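You operate a simulated robot arm through the tools that you are given. There is no shell and no other tool. Be economical: measure what you need, move in short steps, check, and stop when the job is done.

Carry out the task below with a simulated robot arm. There is one attempt and no reset: what you move stays moved.

TASK
Press the yellow test button three times.
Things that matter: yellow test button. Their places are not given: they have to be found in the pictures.

It is judged by the outcome, as a careful person would: the job done as asked, and still so three seconds after it is handed in. It fails if anything else is knocked over, pushed out of place, dropped, spilled or broken.

THE ROBOT
A 7-joint arm with a two-finger parallel gripper, fixed in place. Base frame: the origin is at the foot of the arm, x ahead of it, y to its left, z up. Lengths are in m, angles in degrees, forces in N, time in s.
Its first joint turns from -66.0 to 66.0 degrees. Payload 2.5 kg.
Tool frame: the origin (TCP) lies between the finger pads and is the grasp point; the fingertips stand 0.023 m ahead of it; z points along the fingers, y is the line along which they close. The gripper opens to 0.094 m. The fingers are 0.038 m wide and 0.01 m thick; the gripper's body (0.054 by 0.096 m) begins 0.039 m behind the TCP.
Orientation is told as [roll, pitch, yaw] about the base's x, y, z axes, in that order, counted from this pose: with the fingers straight down and closing along the base's y, the tool's x points along the base's -x, its y along +y and its z along -z.

THE INTERFACE
- The arm moves only by the tool send_rows. Its argument "increments" is a list of rows, each a list of 7 numbers: the shift along the tool's x, y, z in m, then the turn, a rotation vector about the tool's x, y, z in degrees, then the closure in counts, from 0 (fully open) to 255 (shut). In form: [[dx, dy, dz, ax, ay, az, claw], ...]. A call has 1 to 8 rows; each row is the pose to reach, as a shift and turn from the pose commanded when the call began, along the tool's axes at that moment. A row lasts 0.2 s, in which the tool goes at most 0.05 m and 8.6 degrees; a call with a longer step from one row to the next is refused whole, and so is a gripper value outside its range. A pose out of reach is approached as far as the arm can. The call stops where the force on the tool passes 40 N (or 10 N more than at its start, if that is more) or the arm is blocked; 0.2 s more then pass. The fingers move at their own pace (about 0.108 m/s each) and stop on an object; they squeeze with about 41 N. The grip force told is the motor's: it shows also when the fingers shut on nothing. Time passes only in rows, and 0.2 s behind the last, so rows that repeat a pose let the fingers close. It gives the time, the measured TCP pose, the force on the tool (base axes), the opening and the grip force at its end, in the units of the frame above (readings bear some noise), and new pictures: "views" is both (left out), scene, wrist or none.
- Cameras (640 x 400 px; columns grow to the right, rows downward): "scene" is fixed at [0.1137, -0.393, 0.5525]; the picture's right is [0.91, -0.41, 0.00], its down [-0.19, -0.43, -0.88] and it looks along [0.36, 0.81, -0.47] (base axes); focal length 356 px, centre (320, 200). "wrist" rides on the gripper at [-0.039, 0, -0.044] in the tool frame; the picture's right is [0.00, -1.00, 0.00], its down [0.97, 0.00, -0.24] and it looks along [0.24, 0.00, 0.97] (tool axes); focal length 218 px, centre (320, 200).
- point_at(camera, pixels): for up to 12 pixels [column, row] of the newest picture of that camera ("zoom" is the newest enlarged one), the place [x, y, z] in the base frame of the surface seen there, good to about 0.003 m, but the place of the scene camera against the robot may be out by one fixed shift of up to 0.012 m in any direction. No time passes.
- zoom(camera, box): a new picture of the part [left, top, right, bottom] of that camera's present view, enlarged. No time passes.
- job_done(): hands the job in; it is judged then, once.

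Work in short steps. Measure before you move; look again where a grasp or a placing could have gone wrong, and mend it. You have 60 turns and 120 pictures in all, the two below and enlarged ones among them. Open the gripper and draw the arm clear of the work before you hand the job in, unless the task says otherwise; then end with one line.

The tools are called after "Emit:" as name(argument=value, ...) on one line, values as JSON. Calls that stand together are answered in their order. send_rows: Moves the arm, as the interface text tells. Its arguments: {"type":"object","properties":{"increments":{"type":"array","items":{"type":"array","items":{"type":"number"}}},"views":{"type":"string","enum":["both","scene","wrist","none"]}},"required":["increments"]} The other tools are called the same way: point_at (camera, pixels) gives the place of the surface under pixels of a picture; zoom (camera, box) takes an enlarged picture of a part of a camera's view; job_done () hands the job in.

At the start:

```text
time_s: 0.0
eef_pos: [0.392, 0.0335, 0.3884]
ee_rot: [0.0, 0.0, -0.1]
ft_force: [0.2, -0.4, -0.1]
grip_width: 0.0941
finger_force: 0.1
```

scene: 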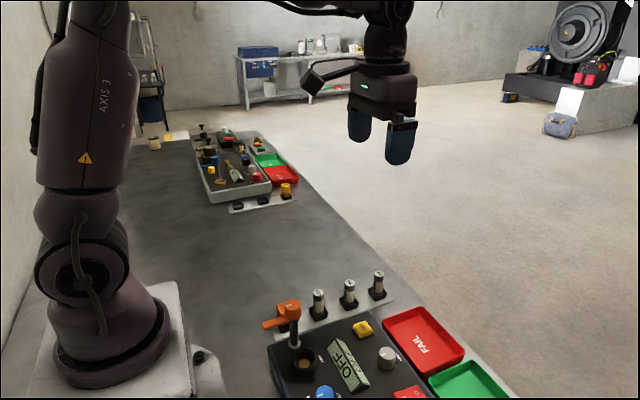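
wrist: 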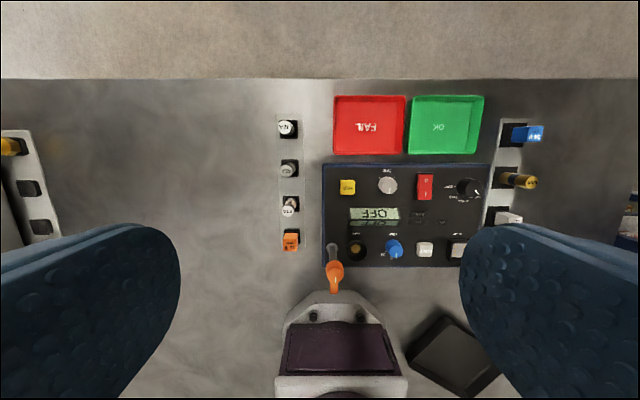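

The yellow button seems to be at wrist (347,187) and scene (362,328). I'll zoom in and measure it.

Emit:
zoom(camera="wrist", box=[260, 80, 560, 280])

Emit:
zoom(camera="scene", box=[240, 260, 520, 400])

Emit:
zoom(camera="scene", box=[180, 110, 320, 220])

Emit:
point_at(camera="wrist", pixels=[[347, 187], [347, 182], [347, 193], [341, 187], [353, 187], [388, 185], [425, 187], [333, 250], [335, 270], [358, 240], [347, 170], [370, 150]])

```text
2.00 times, centred on (410, 180) of wrist
```

zoom: 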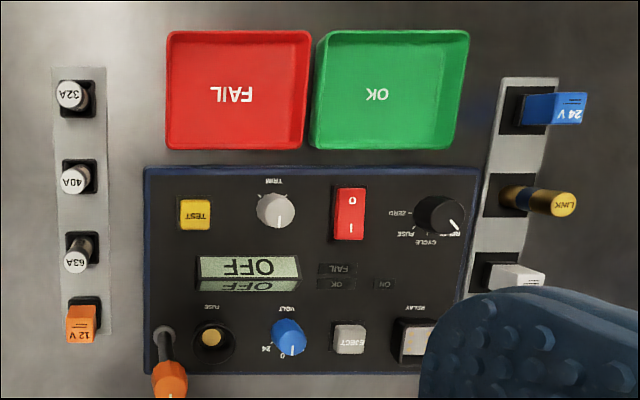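

```text
2.29 times, centred on (380, 330) of scene
```

zoom: 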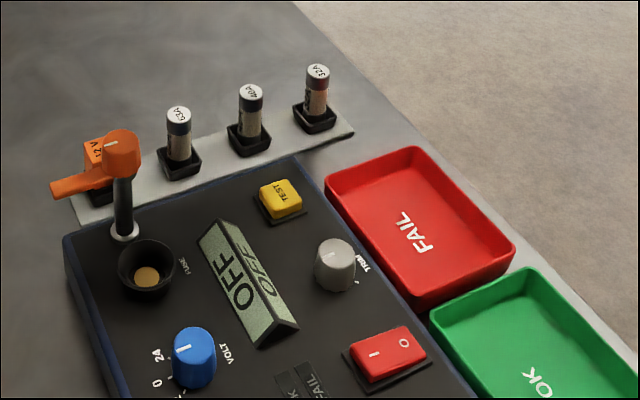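

```text
3.64 times, centred on (250, 165) of scene
```

zoom: 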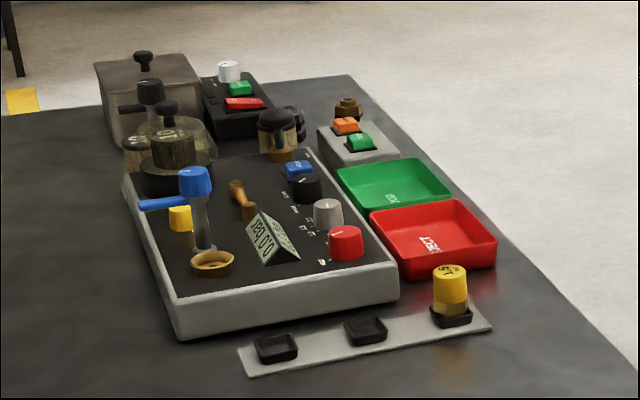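

```text
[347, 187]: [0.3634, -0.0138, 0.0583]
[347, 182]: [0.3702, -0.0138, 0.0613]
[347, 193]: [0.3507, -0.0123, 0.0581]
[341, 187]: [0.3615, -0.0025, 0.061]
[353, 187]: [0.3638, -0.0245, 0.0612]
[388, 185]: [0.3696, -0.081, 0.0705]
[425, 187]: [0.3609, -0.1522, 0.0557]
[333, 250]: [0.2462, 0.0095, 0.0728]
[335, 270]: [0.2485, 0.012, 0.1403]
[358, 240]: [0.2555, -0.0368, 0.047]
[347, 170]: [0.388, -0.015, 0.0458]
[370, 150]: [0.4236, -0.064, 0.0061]
```

The TEST button is near (0.362, -0.0135, 0.06). I'll measure what surrounds it: the display, the fuses, and the scene camera's estimate.

Emit:
point_at(camera="scene", pixels=[[362, 326], [358, 330], [362, 338], [362, 344], [318, 294], [349, 286], [378, 274], [387, 352], [339, 358], [351, 388], [410, 342], [349, 310]])

Emit:
point_at(camera="wrist", pixels=[[287, 128], [289, 169], [289, 204], [372, 209], [372, 216], [352, 214], [370, 178], [230, 200]])

```text
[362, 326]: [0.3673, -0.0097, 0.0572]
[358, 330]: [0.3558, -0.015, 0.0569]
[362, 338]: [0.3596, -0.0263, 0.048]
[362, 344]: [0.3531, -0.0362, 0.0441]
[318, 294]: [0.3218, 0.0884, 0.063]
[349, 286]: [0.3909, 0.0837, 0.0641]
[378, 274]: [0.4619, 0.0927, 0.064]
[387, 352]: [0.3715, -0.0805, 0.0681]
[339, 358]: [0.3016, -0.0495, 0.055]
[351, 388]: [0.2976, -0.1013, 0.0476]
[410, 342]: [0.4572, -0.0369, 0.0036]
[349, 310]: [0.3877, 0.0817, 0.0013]
```

```text
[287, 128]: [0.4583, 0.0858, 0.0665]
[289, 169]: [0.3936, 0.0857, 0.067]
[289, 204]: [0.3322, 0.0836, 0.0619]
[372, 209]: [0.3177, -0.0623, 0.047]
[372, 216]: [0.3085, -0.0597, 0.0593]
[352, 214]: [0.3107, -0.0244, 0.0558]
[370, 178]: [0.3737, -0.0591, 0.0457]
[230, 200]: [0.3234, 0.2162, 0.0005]
```

Both cameras put the button top at about z 0.058 and the panel at about 0.045. The surroundings are clear for closed fingers. I'll close the gripper, centre over the button and come partway down.

Emit:
send_rows(increments=[[0.015, -0.024, 0, 0, 0, 0, 255], [0.03, -0.047, 0, 0, 0, 0, 255], [0.03, -0.047, 0.04, 0, 0, 0, 255], [0.03, -0.047, 0.08, 0, 0, 0, 255], [0.03, -0.047, 0.12, 0, 0, 0, 255], [0.03, -0.047, 0.16, 0, 0, 0, 255], [0.03, -0.047, 0.2, 0, 0, 0, 255], [0.03, -0.047, 0.2, 0, 0, 0, 255]])

```text
time_s: 1.8
eef_pos: [0.3613, -0.0138, 0.1868]
ee_rot: [0.0, -0.1, -0.1]
ft_force: [0.6, -0.9, 0.5]
grip_width: 0.0
finger_force: 41.4
```

scene: 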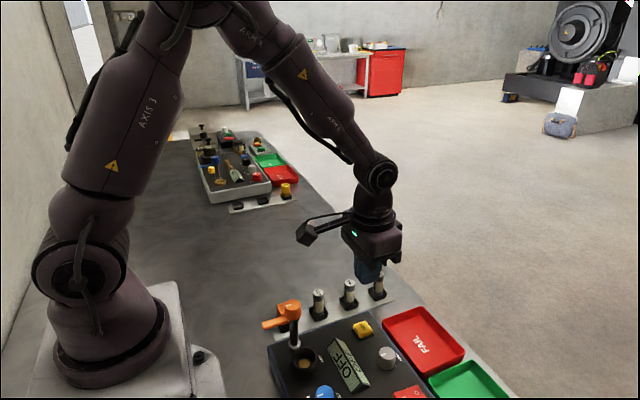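
wrist: 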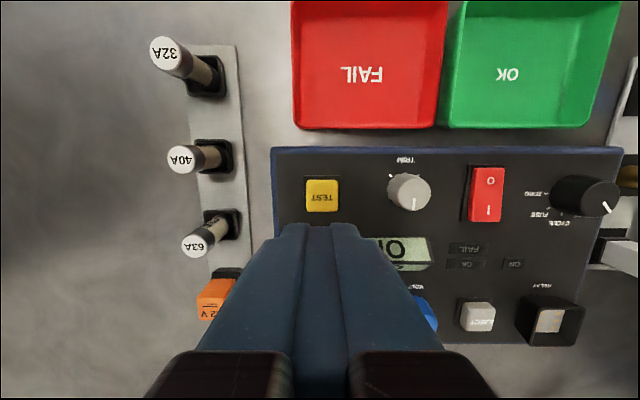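

The arm is in place with TCP z 0.187. I'll re-measure the button at wrist (322,196).

Emit:
point_at(camera="wrist", pixels=[[322, 195], [308, 195], [336, 195], [322, 183], [322, 207], [300, 200], [322, 170], [385, 245], [400, 190]])

Emit:
zoom(camera="wrist", box=[270, 150, 450, 260])

```text
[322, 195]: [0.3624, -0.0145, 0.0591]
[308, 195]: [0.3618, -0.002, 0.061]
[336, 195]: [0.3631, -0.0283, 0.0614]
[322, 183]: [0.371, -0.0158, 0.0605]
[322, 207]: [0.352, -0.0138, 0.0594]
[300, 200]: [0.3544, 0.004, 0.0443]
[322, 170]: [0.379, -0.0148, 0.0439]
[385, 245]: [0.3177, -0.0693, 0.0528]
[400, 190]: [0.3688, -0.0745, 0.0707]
```

```text
3.56 times, centred on (360, 205) of wrist
```

zoom: 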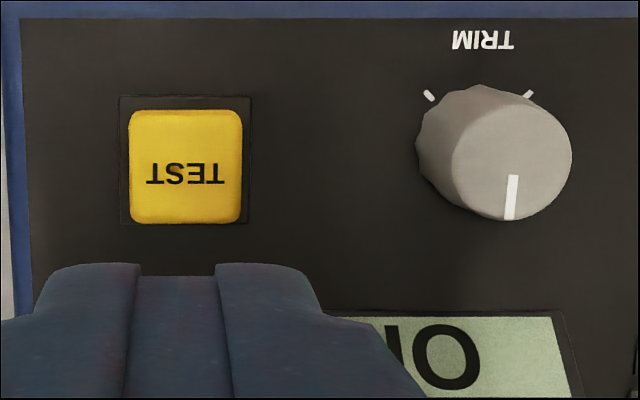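

The button centre is (0.362, -0.015) and its top is at 0.060. I'll descend until the fingertips are about 6 mm above it.

Emit:
send_rows(increments=[[-0.0005, -0.001, 0.04, 0, 0, 0, 255], [-0.0005, -0.001, 0.075, 0, 0, 0, 255], [-0.0005, -0.001, 0.09, 0, 0, 0, 255], [-0.0005, -0.001, 0.098, 0, 0, 0, 255], [-0.0005, -0.001, 0.098, 0, 0, 0, 255]])

```text
time_s: 3.0
eef_pos: [0.3618, -0.0153, 0.0882]
ee_rot: [0.0, -0.1, 0.0]
ft_force: [0.7, 0.3, 0.0]
grip_width: 0.0
finger_force: 41.4
```

scene: 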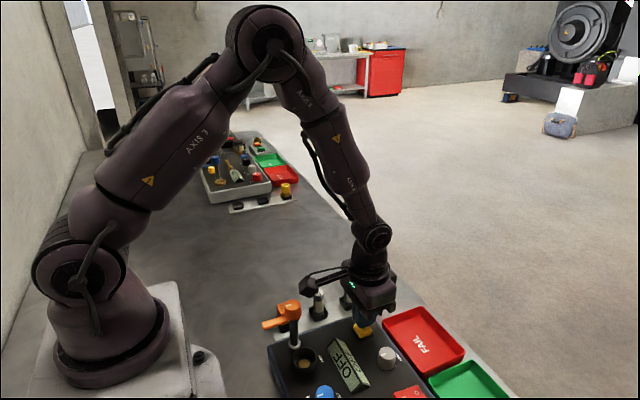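
wrist: 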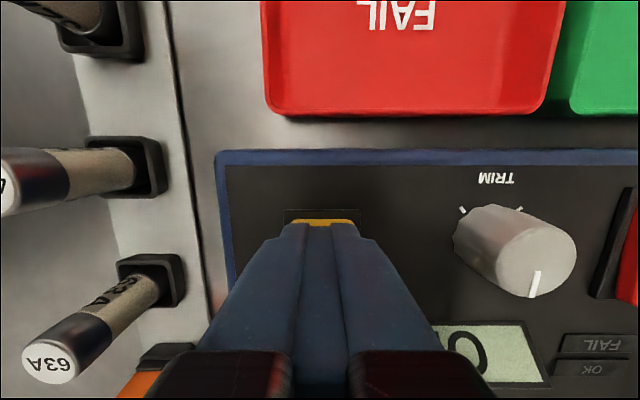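

The fingers are over the button. I'll press gently in 2 mm steps and check the force and depth as I go.

Emit:
send_rows(increments=[[0, 0, 0.003, 0, 0, 0, 255], [0, 0, 0.005, 0, 0, 0, 255], [0, 0, 0.007, 0, 0, 0, 255], [0, 0, 0.008, 0, 0, 0, 255]])

```text
time_s: 4.0
eef_pos: [0.3631, -0.0147, 0.0821]
ee_rot: [0.0, 0.0, 0.1]
ft_force: [-0.8, -0.1, -1.0]
grip_width: 0.0
finger_force: 41.3
```

scene: 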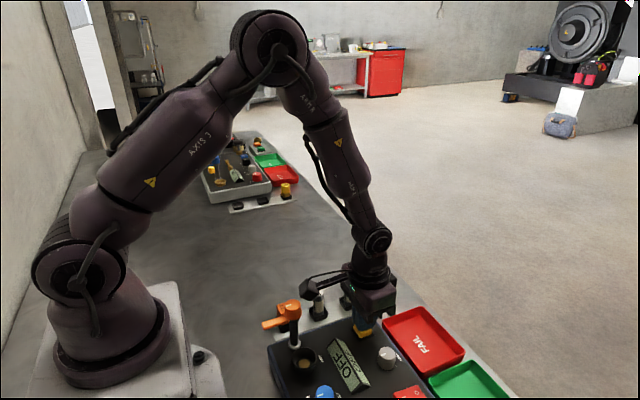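
wrist: 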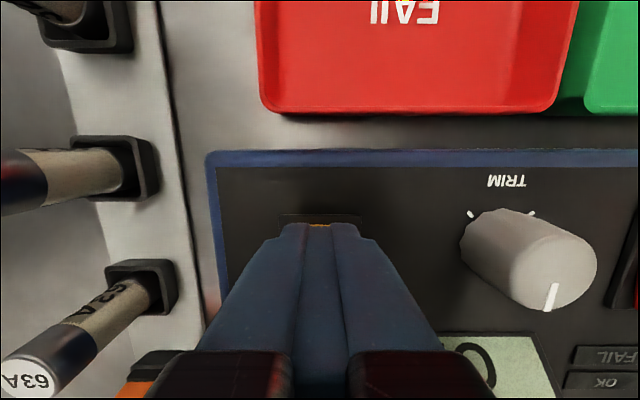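

There's no contact force yet and the tips are near 0.058. I'll keep going down slowly.

Emit:
send_rows(increments=[[0, 0, 0.001, 0, 0, 0, 255], [0, 0, 0.002, 0, 0, 0, 255]], views="none")

```text
time_s: 4.6
eef_pos: [0.3624, -0.014, 0.0804]
ee_rot: [0.0, 0.0, -0.1]
ft_force: [-0.2, -0.5, 1.0]
grip_width: 0.0
finger_force: 40.6
```

Emit:
send_rows(increments=[[0, 0, 0.001, 0, 0, 0, 255], [0, 0, 0.002, 0, 0, 0, 255]])

Emit:
zoom(camera="scene", box=[300, 280, 440, 400])

```text
time_s: 5.2
eef_pos: [0.3615, -0.0134, 0.078]
ee_rot: [0.1, -0.1, 0.1]
ft_force: [1.2, 0.3, 2.5]
grip_width: 0.0003
finger_force: 40.6
```

scene: 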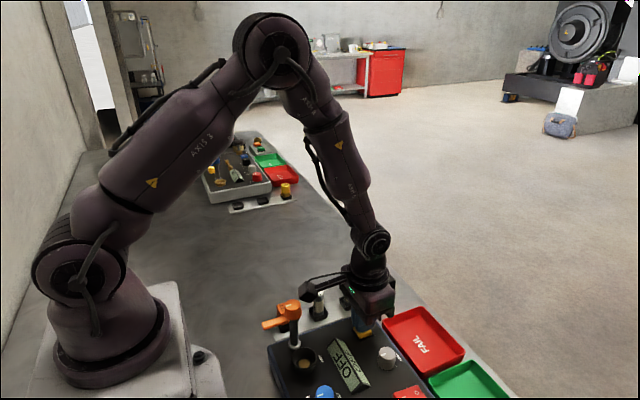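
wrist: 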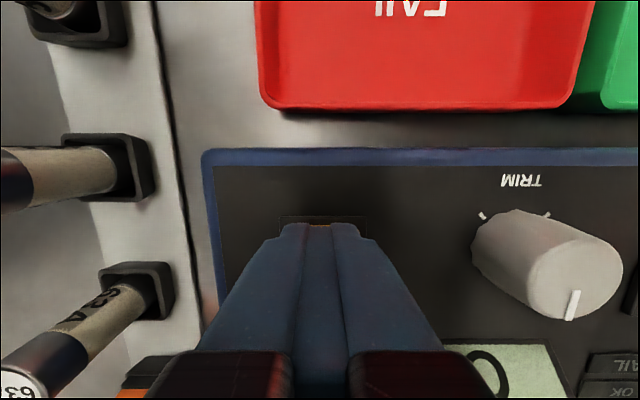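

```text
3.33 times, centred on (370, 340) of scene
```

zoom: 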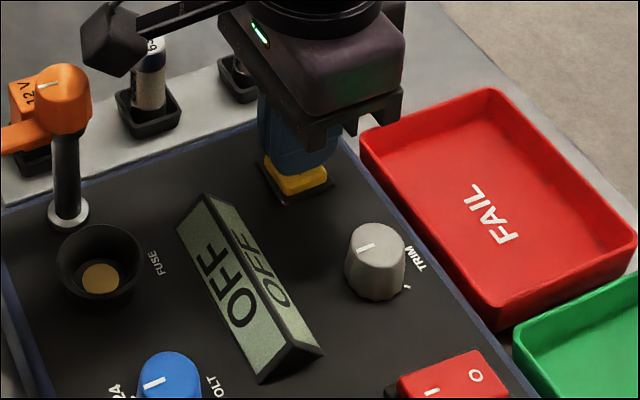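

Force is rising (2.5 N), so the fingers are on the button. I'll press further until it bottoms out.

Emit:
send_rows(increments=[[0, 0, 0.001, 0, 0, 0, 255], [0, 0, 0.002, 0, 0, 0, 255]], views="none")

```text
time_s: 5.8
eef_pos: [0.361, -0.0138, 0.0769]
ee_rot: [0.0, 0.1, 0.0]
ft_force: [-1.7, -0.8, 4.3]
grip_width: 0.0
finger_force: 41.2
```

Emit:
send_rows(increments=[[0, 0, 0.001, 0, 0, 0, 255], [0, 0, 0.002, 0, 0, 0, 255]])

Emit:
zoom(camera="scene", box=[300, 280, 440, 400])

```text
time_s: 6.4
eef_pos: [0.3607, -0.0132, 0.0758]
ee_rot: [0.0, 0.0, 0.0]
ft_force: [-4.7, 3.3, 14.9]
grip_width: 0.0001
finger_force: 41.1
```

scene: 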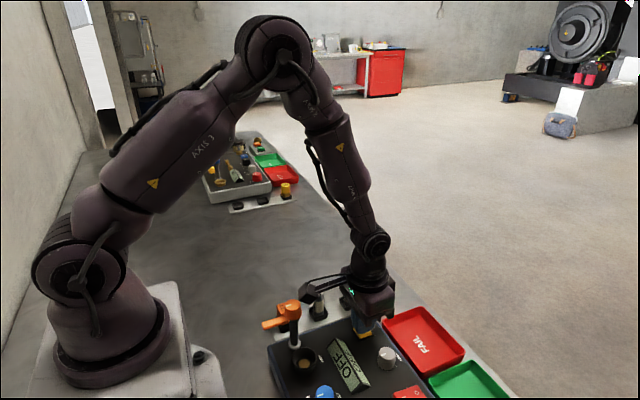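
wrist: 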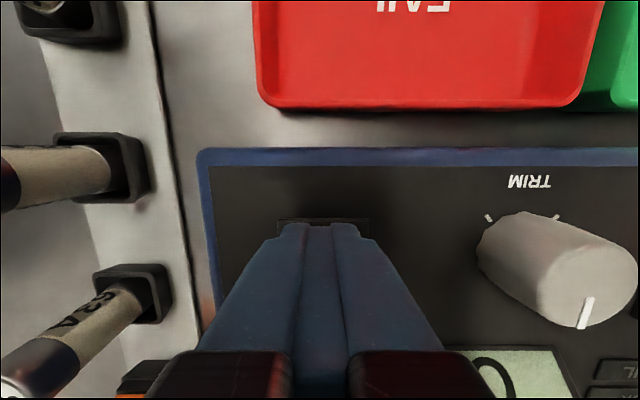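

```text
3.33 times, centred on (370, 340) of scene
```

zoom: 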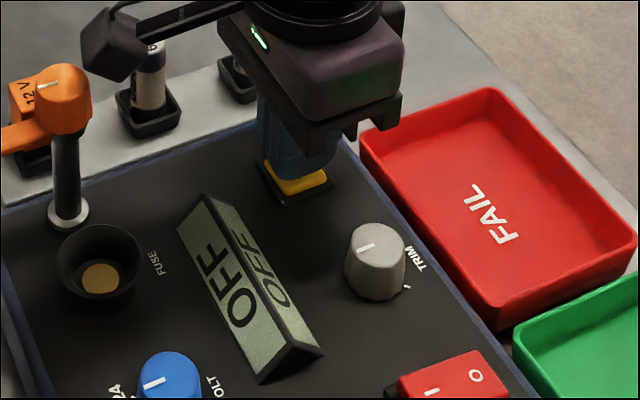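

Force jumped to 15 N, so the button has bottomed out, and that is press 1. I'll lift about 14 mm and check that it springs back.

Emit:
send_rows(increments=[[0, 0, -0.007, 0, 0, 0, 255], [0, 0, -0.014, 0, 0, 0, 255], [0, 0, -0.014, 0, 0, 0, 255], [0, 0, -0.014, 0, 0, 0, 255]])

Emit:
zoom(camera="scene", box=[300, 280, 440, 400])

```text
time_s: 7.4
eef_pos: [0.3614, -0.0149, 0.0886]
ee_rot: [0.0, 0.0, 0.0]
ft_force: [-0.8, -0.8, 0.9]
grip_width: 0.0001
finger_force: 40.9
```

scene: 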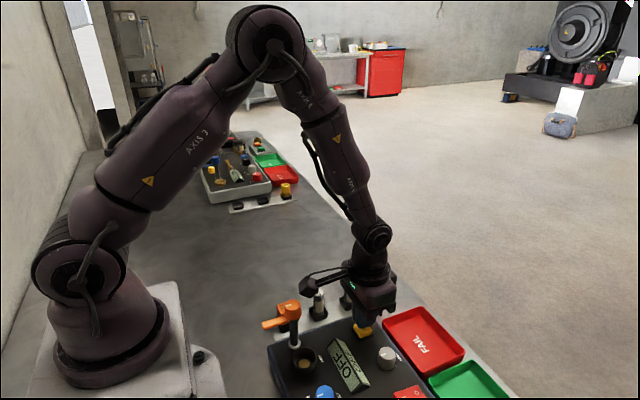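
wrist: 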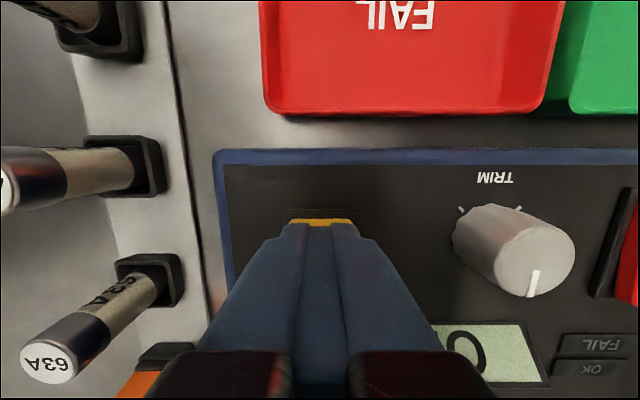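

```text
3.33 times, centred on (370, 340) of scene
```

zoom: 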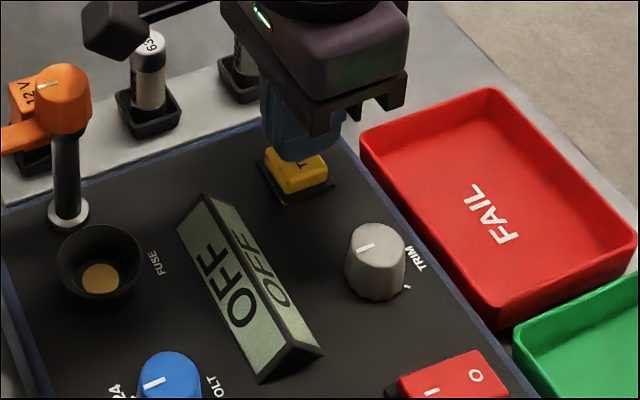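

The button sprang back up. Press 2 goes to the same depth.

Emit:
send_rows(increments=[[0, 0, 0.006, 0, 0, 0, 255], [0, 0, 0.009, 0, 0, 0, 255], [0, 0, 0.012, 0, 0, 0, 255], [0, 0, 0.014, 0, 0, 0, 255], [0, 0, 0.014, 0, 0, 0, 255]], views="none")

```text
time_s: 8.6
eef_pos: [0.3625, -0.0158, 0.0735]
ee_rot: [0.0, -0.1, 0.0]
ft_force: [-5.0, 2.8, 21.0]
grip_width: 0.0003
finger_force: 41.4
```

Press 2 bottomed out at 21 N. I'll release it.

Emit:
send_rows(increments=[[0, 0, -0.007, 0, 0, 0, 255], [0, 0, -0.014, 0, 0, 0, 255], [0, 0, -0.014, 0, 0, 0, 255], [0, 0, -0.014, 0, 0, 0, 255]], views="scene")

```text
time_s: 9.6
eef_pos: [0.3617, -0.0152, 0.0877]
ee_rot: [0.0, -0.1, -0.1]
ft_force: [0.0, -1.0, -0.4]
grip_width: 0.0
finger_force: 41.5
```

scene: 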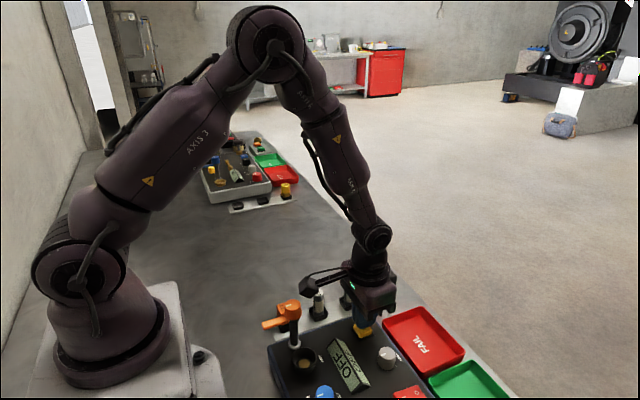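

The button is released and the force is back to zero. Now press 3.

Emit:
send_rows(increments=[[0, 0, 0.006, 0, 0, 0, 255], [0, 0, 0.009, 0, 0, 0, 255], [0, 0, 0.012, 0, 0, 0, 255], [0, 0, 0.014, 0, 0, 0, 255], [0, 0, 0.014, 0, 0, 0, 255]], views="none")

```text
time_s: 10.8
eef_pos: [0.3628, -0.0148, 0.0747]
ee_rot: [0.1, -0.1, -0.1]
ft_force: [-6.1, 4.5, 16.8]
grip_width: 0.0001
finger_force: 40.8
```

Press 3 bottomed out at 17 N. I'll raise the arm well clear and open the gripper once it is up.

Emit:
send_rows(increments=[[0, 0, -0.01, 0, 0, 0, 255], [0, 0, -0.05, 0, 0, 0, 255], [0, 0, -0.1, 0, 0, 0, 255], [0, 0, -0.15, 0, 0, 0, 255], [0, 0, -0.2, 0, 0, 0, 0], [0, 0, -0.24, 0, 0, 0, 0], [0, 0, -0.24, 0, 0, 0, 0]])

```text
time_s: 12.4
eef_pos: [0.3628, -0.0179, 0.3142]
ee_rot: [0.0, 0.0, 0.0]
ft_force: [-0.1, 0.0, 0.6]
grip_width: 0.0943
finger_force: 0.0
```

scene: 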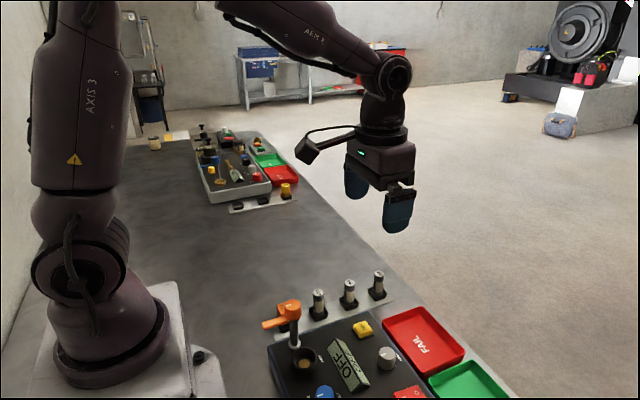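
wrist: 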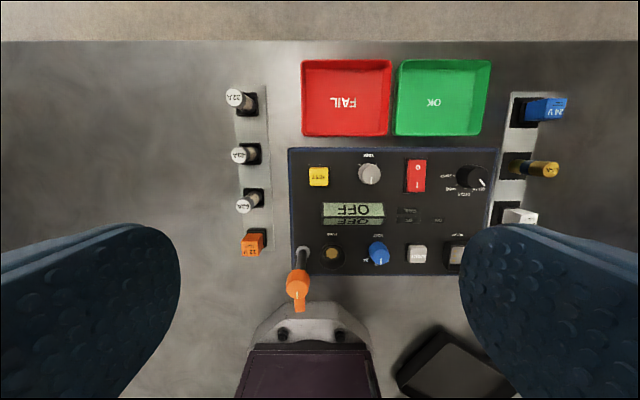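

The pictures show the button up, everything else in place, the gripper open and the arm clear.

Emit:
job_done()

```text
The job is handed in.
```

I pressed the yellow TEST button three times, reaching the bottom of its travel and releasing it fully each time; nothing else moved, and the panel display read OFF throughout.
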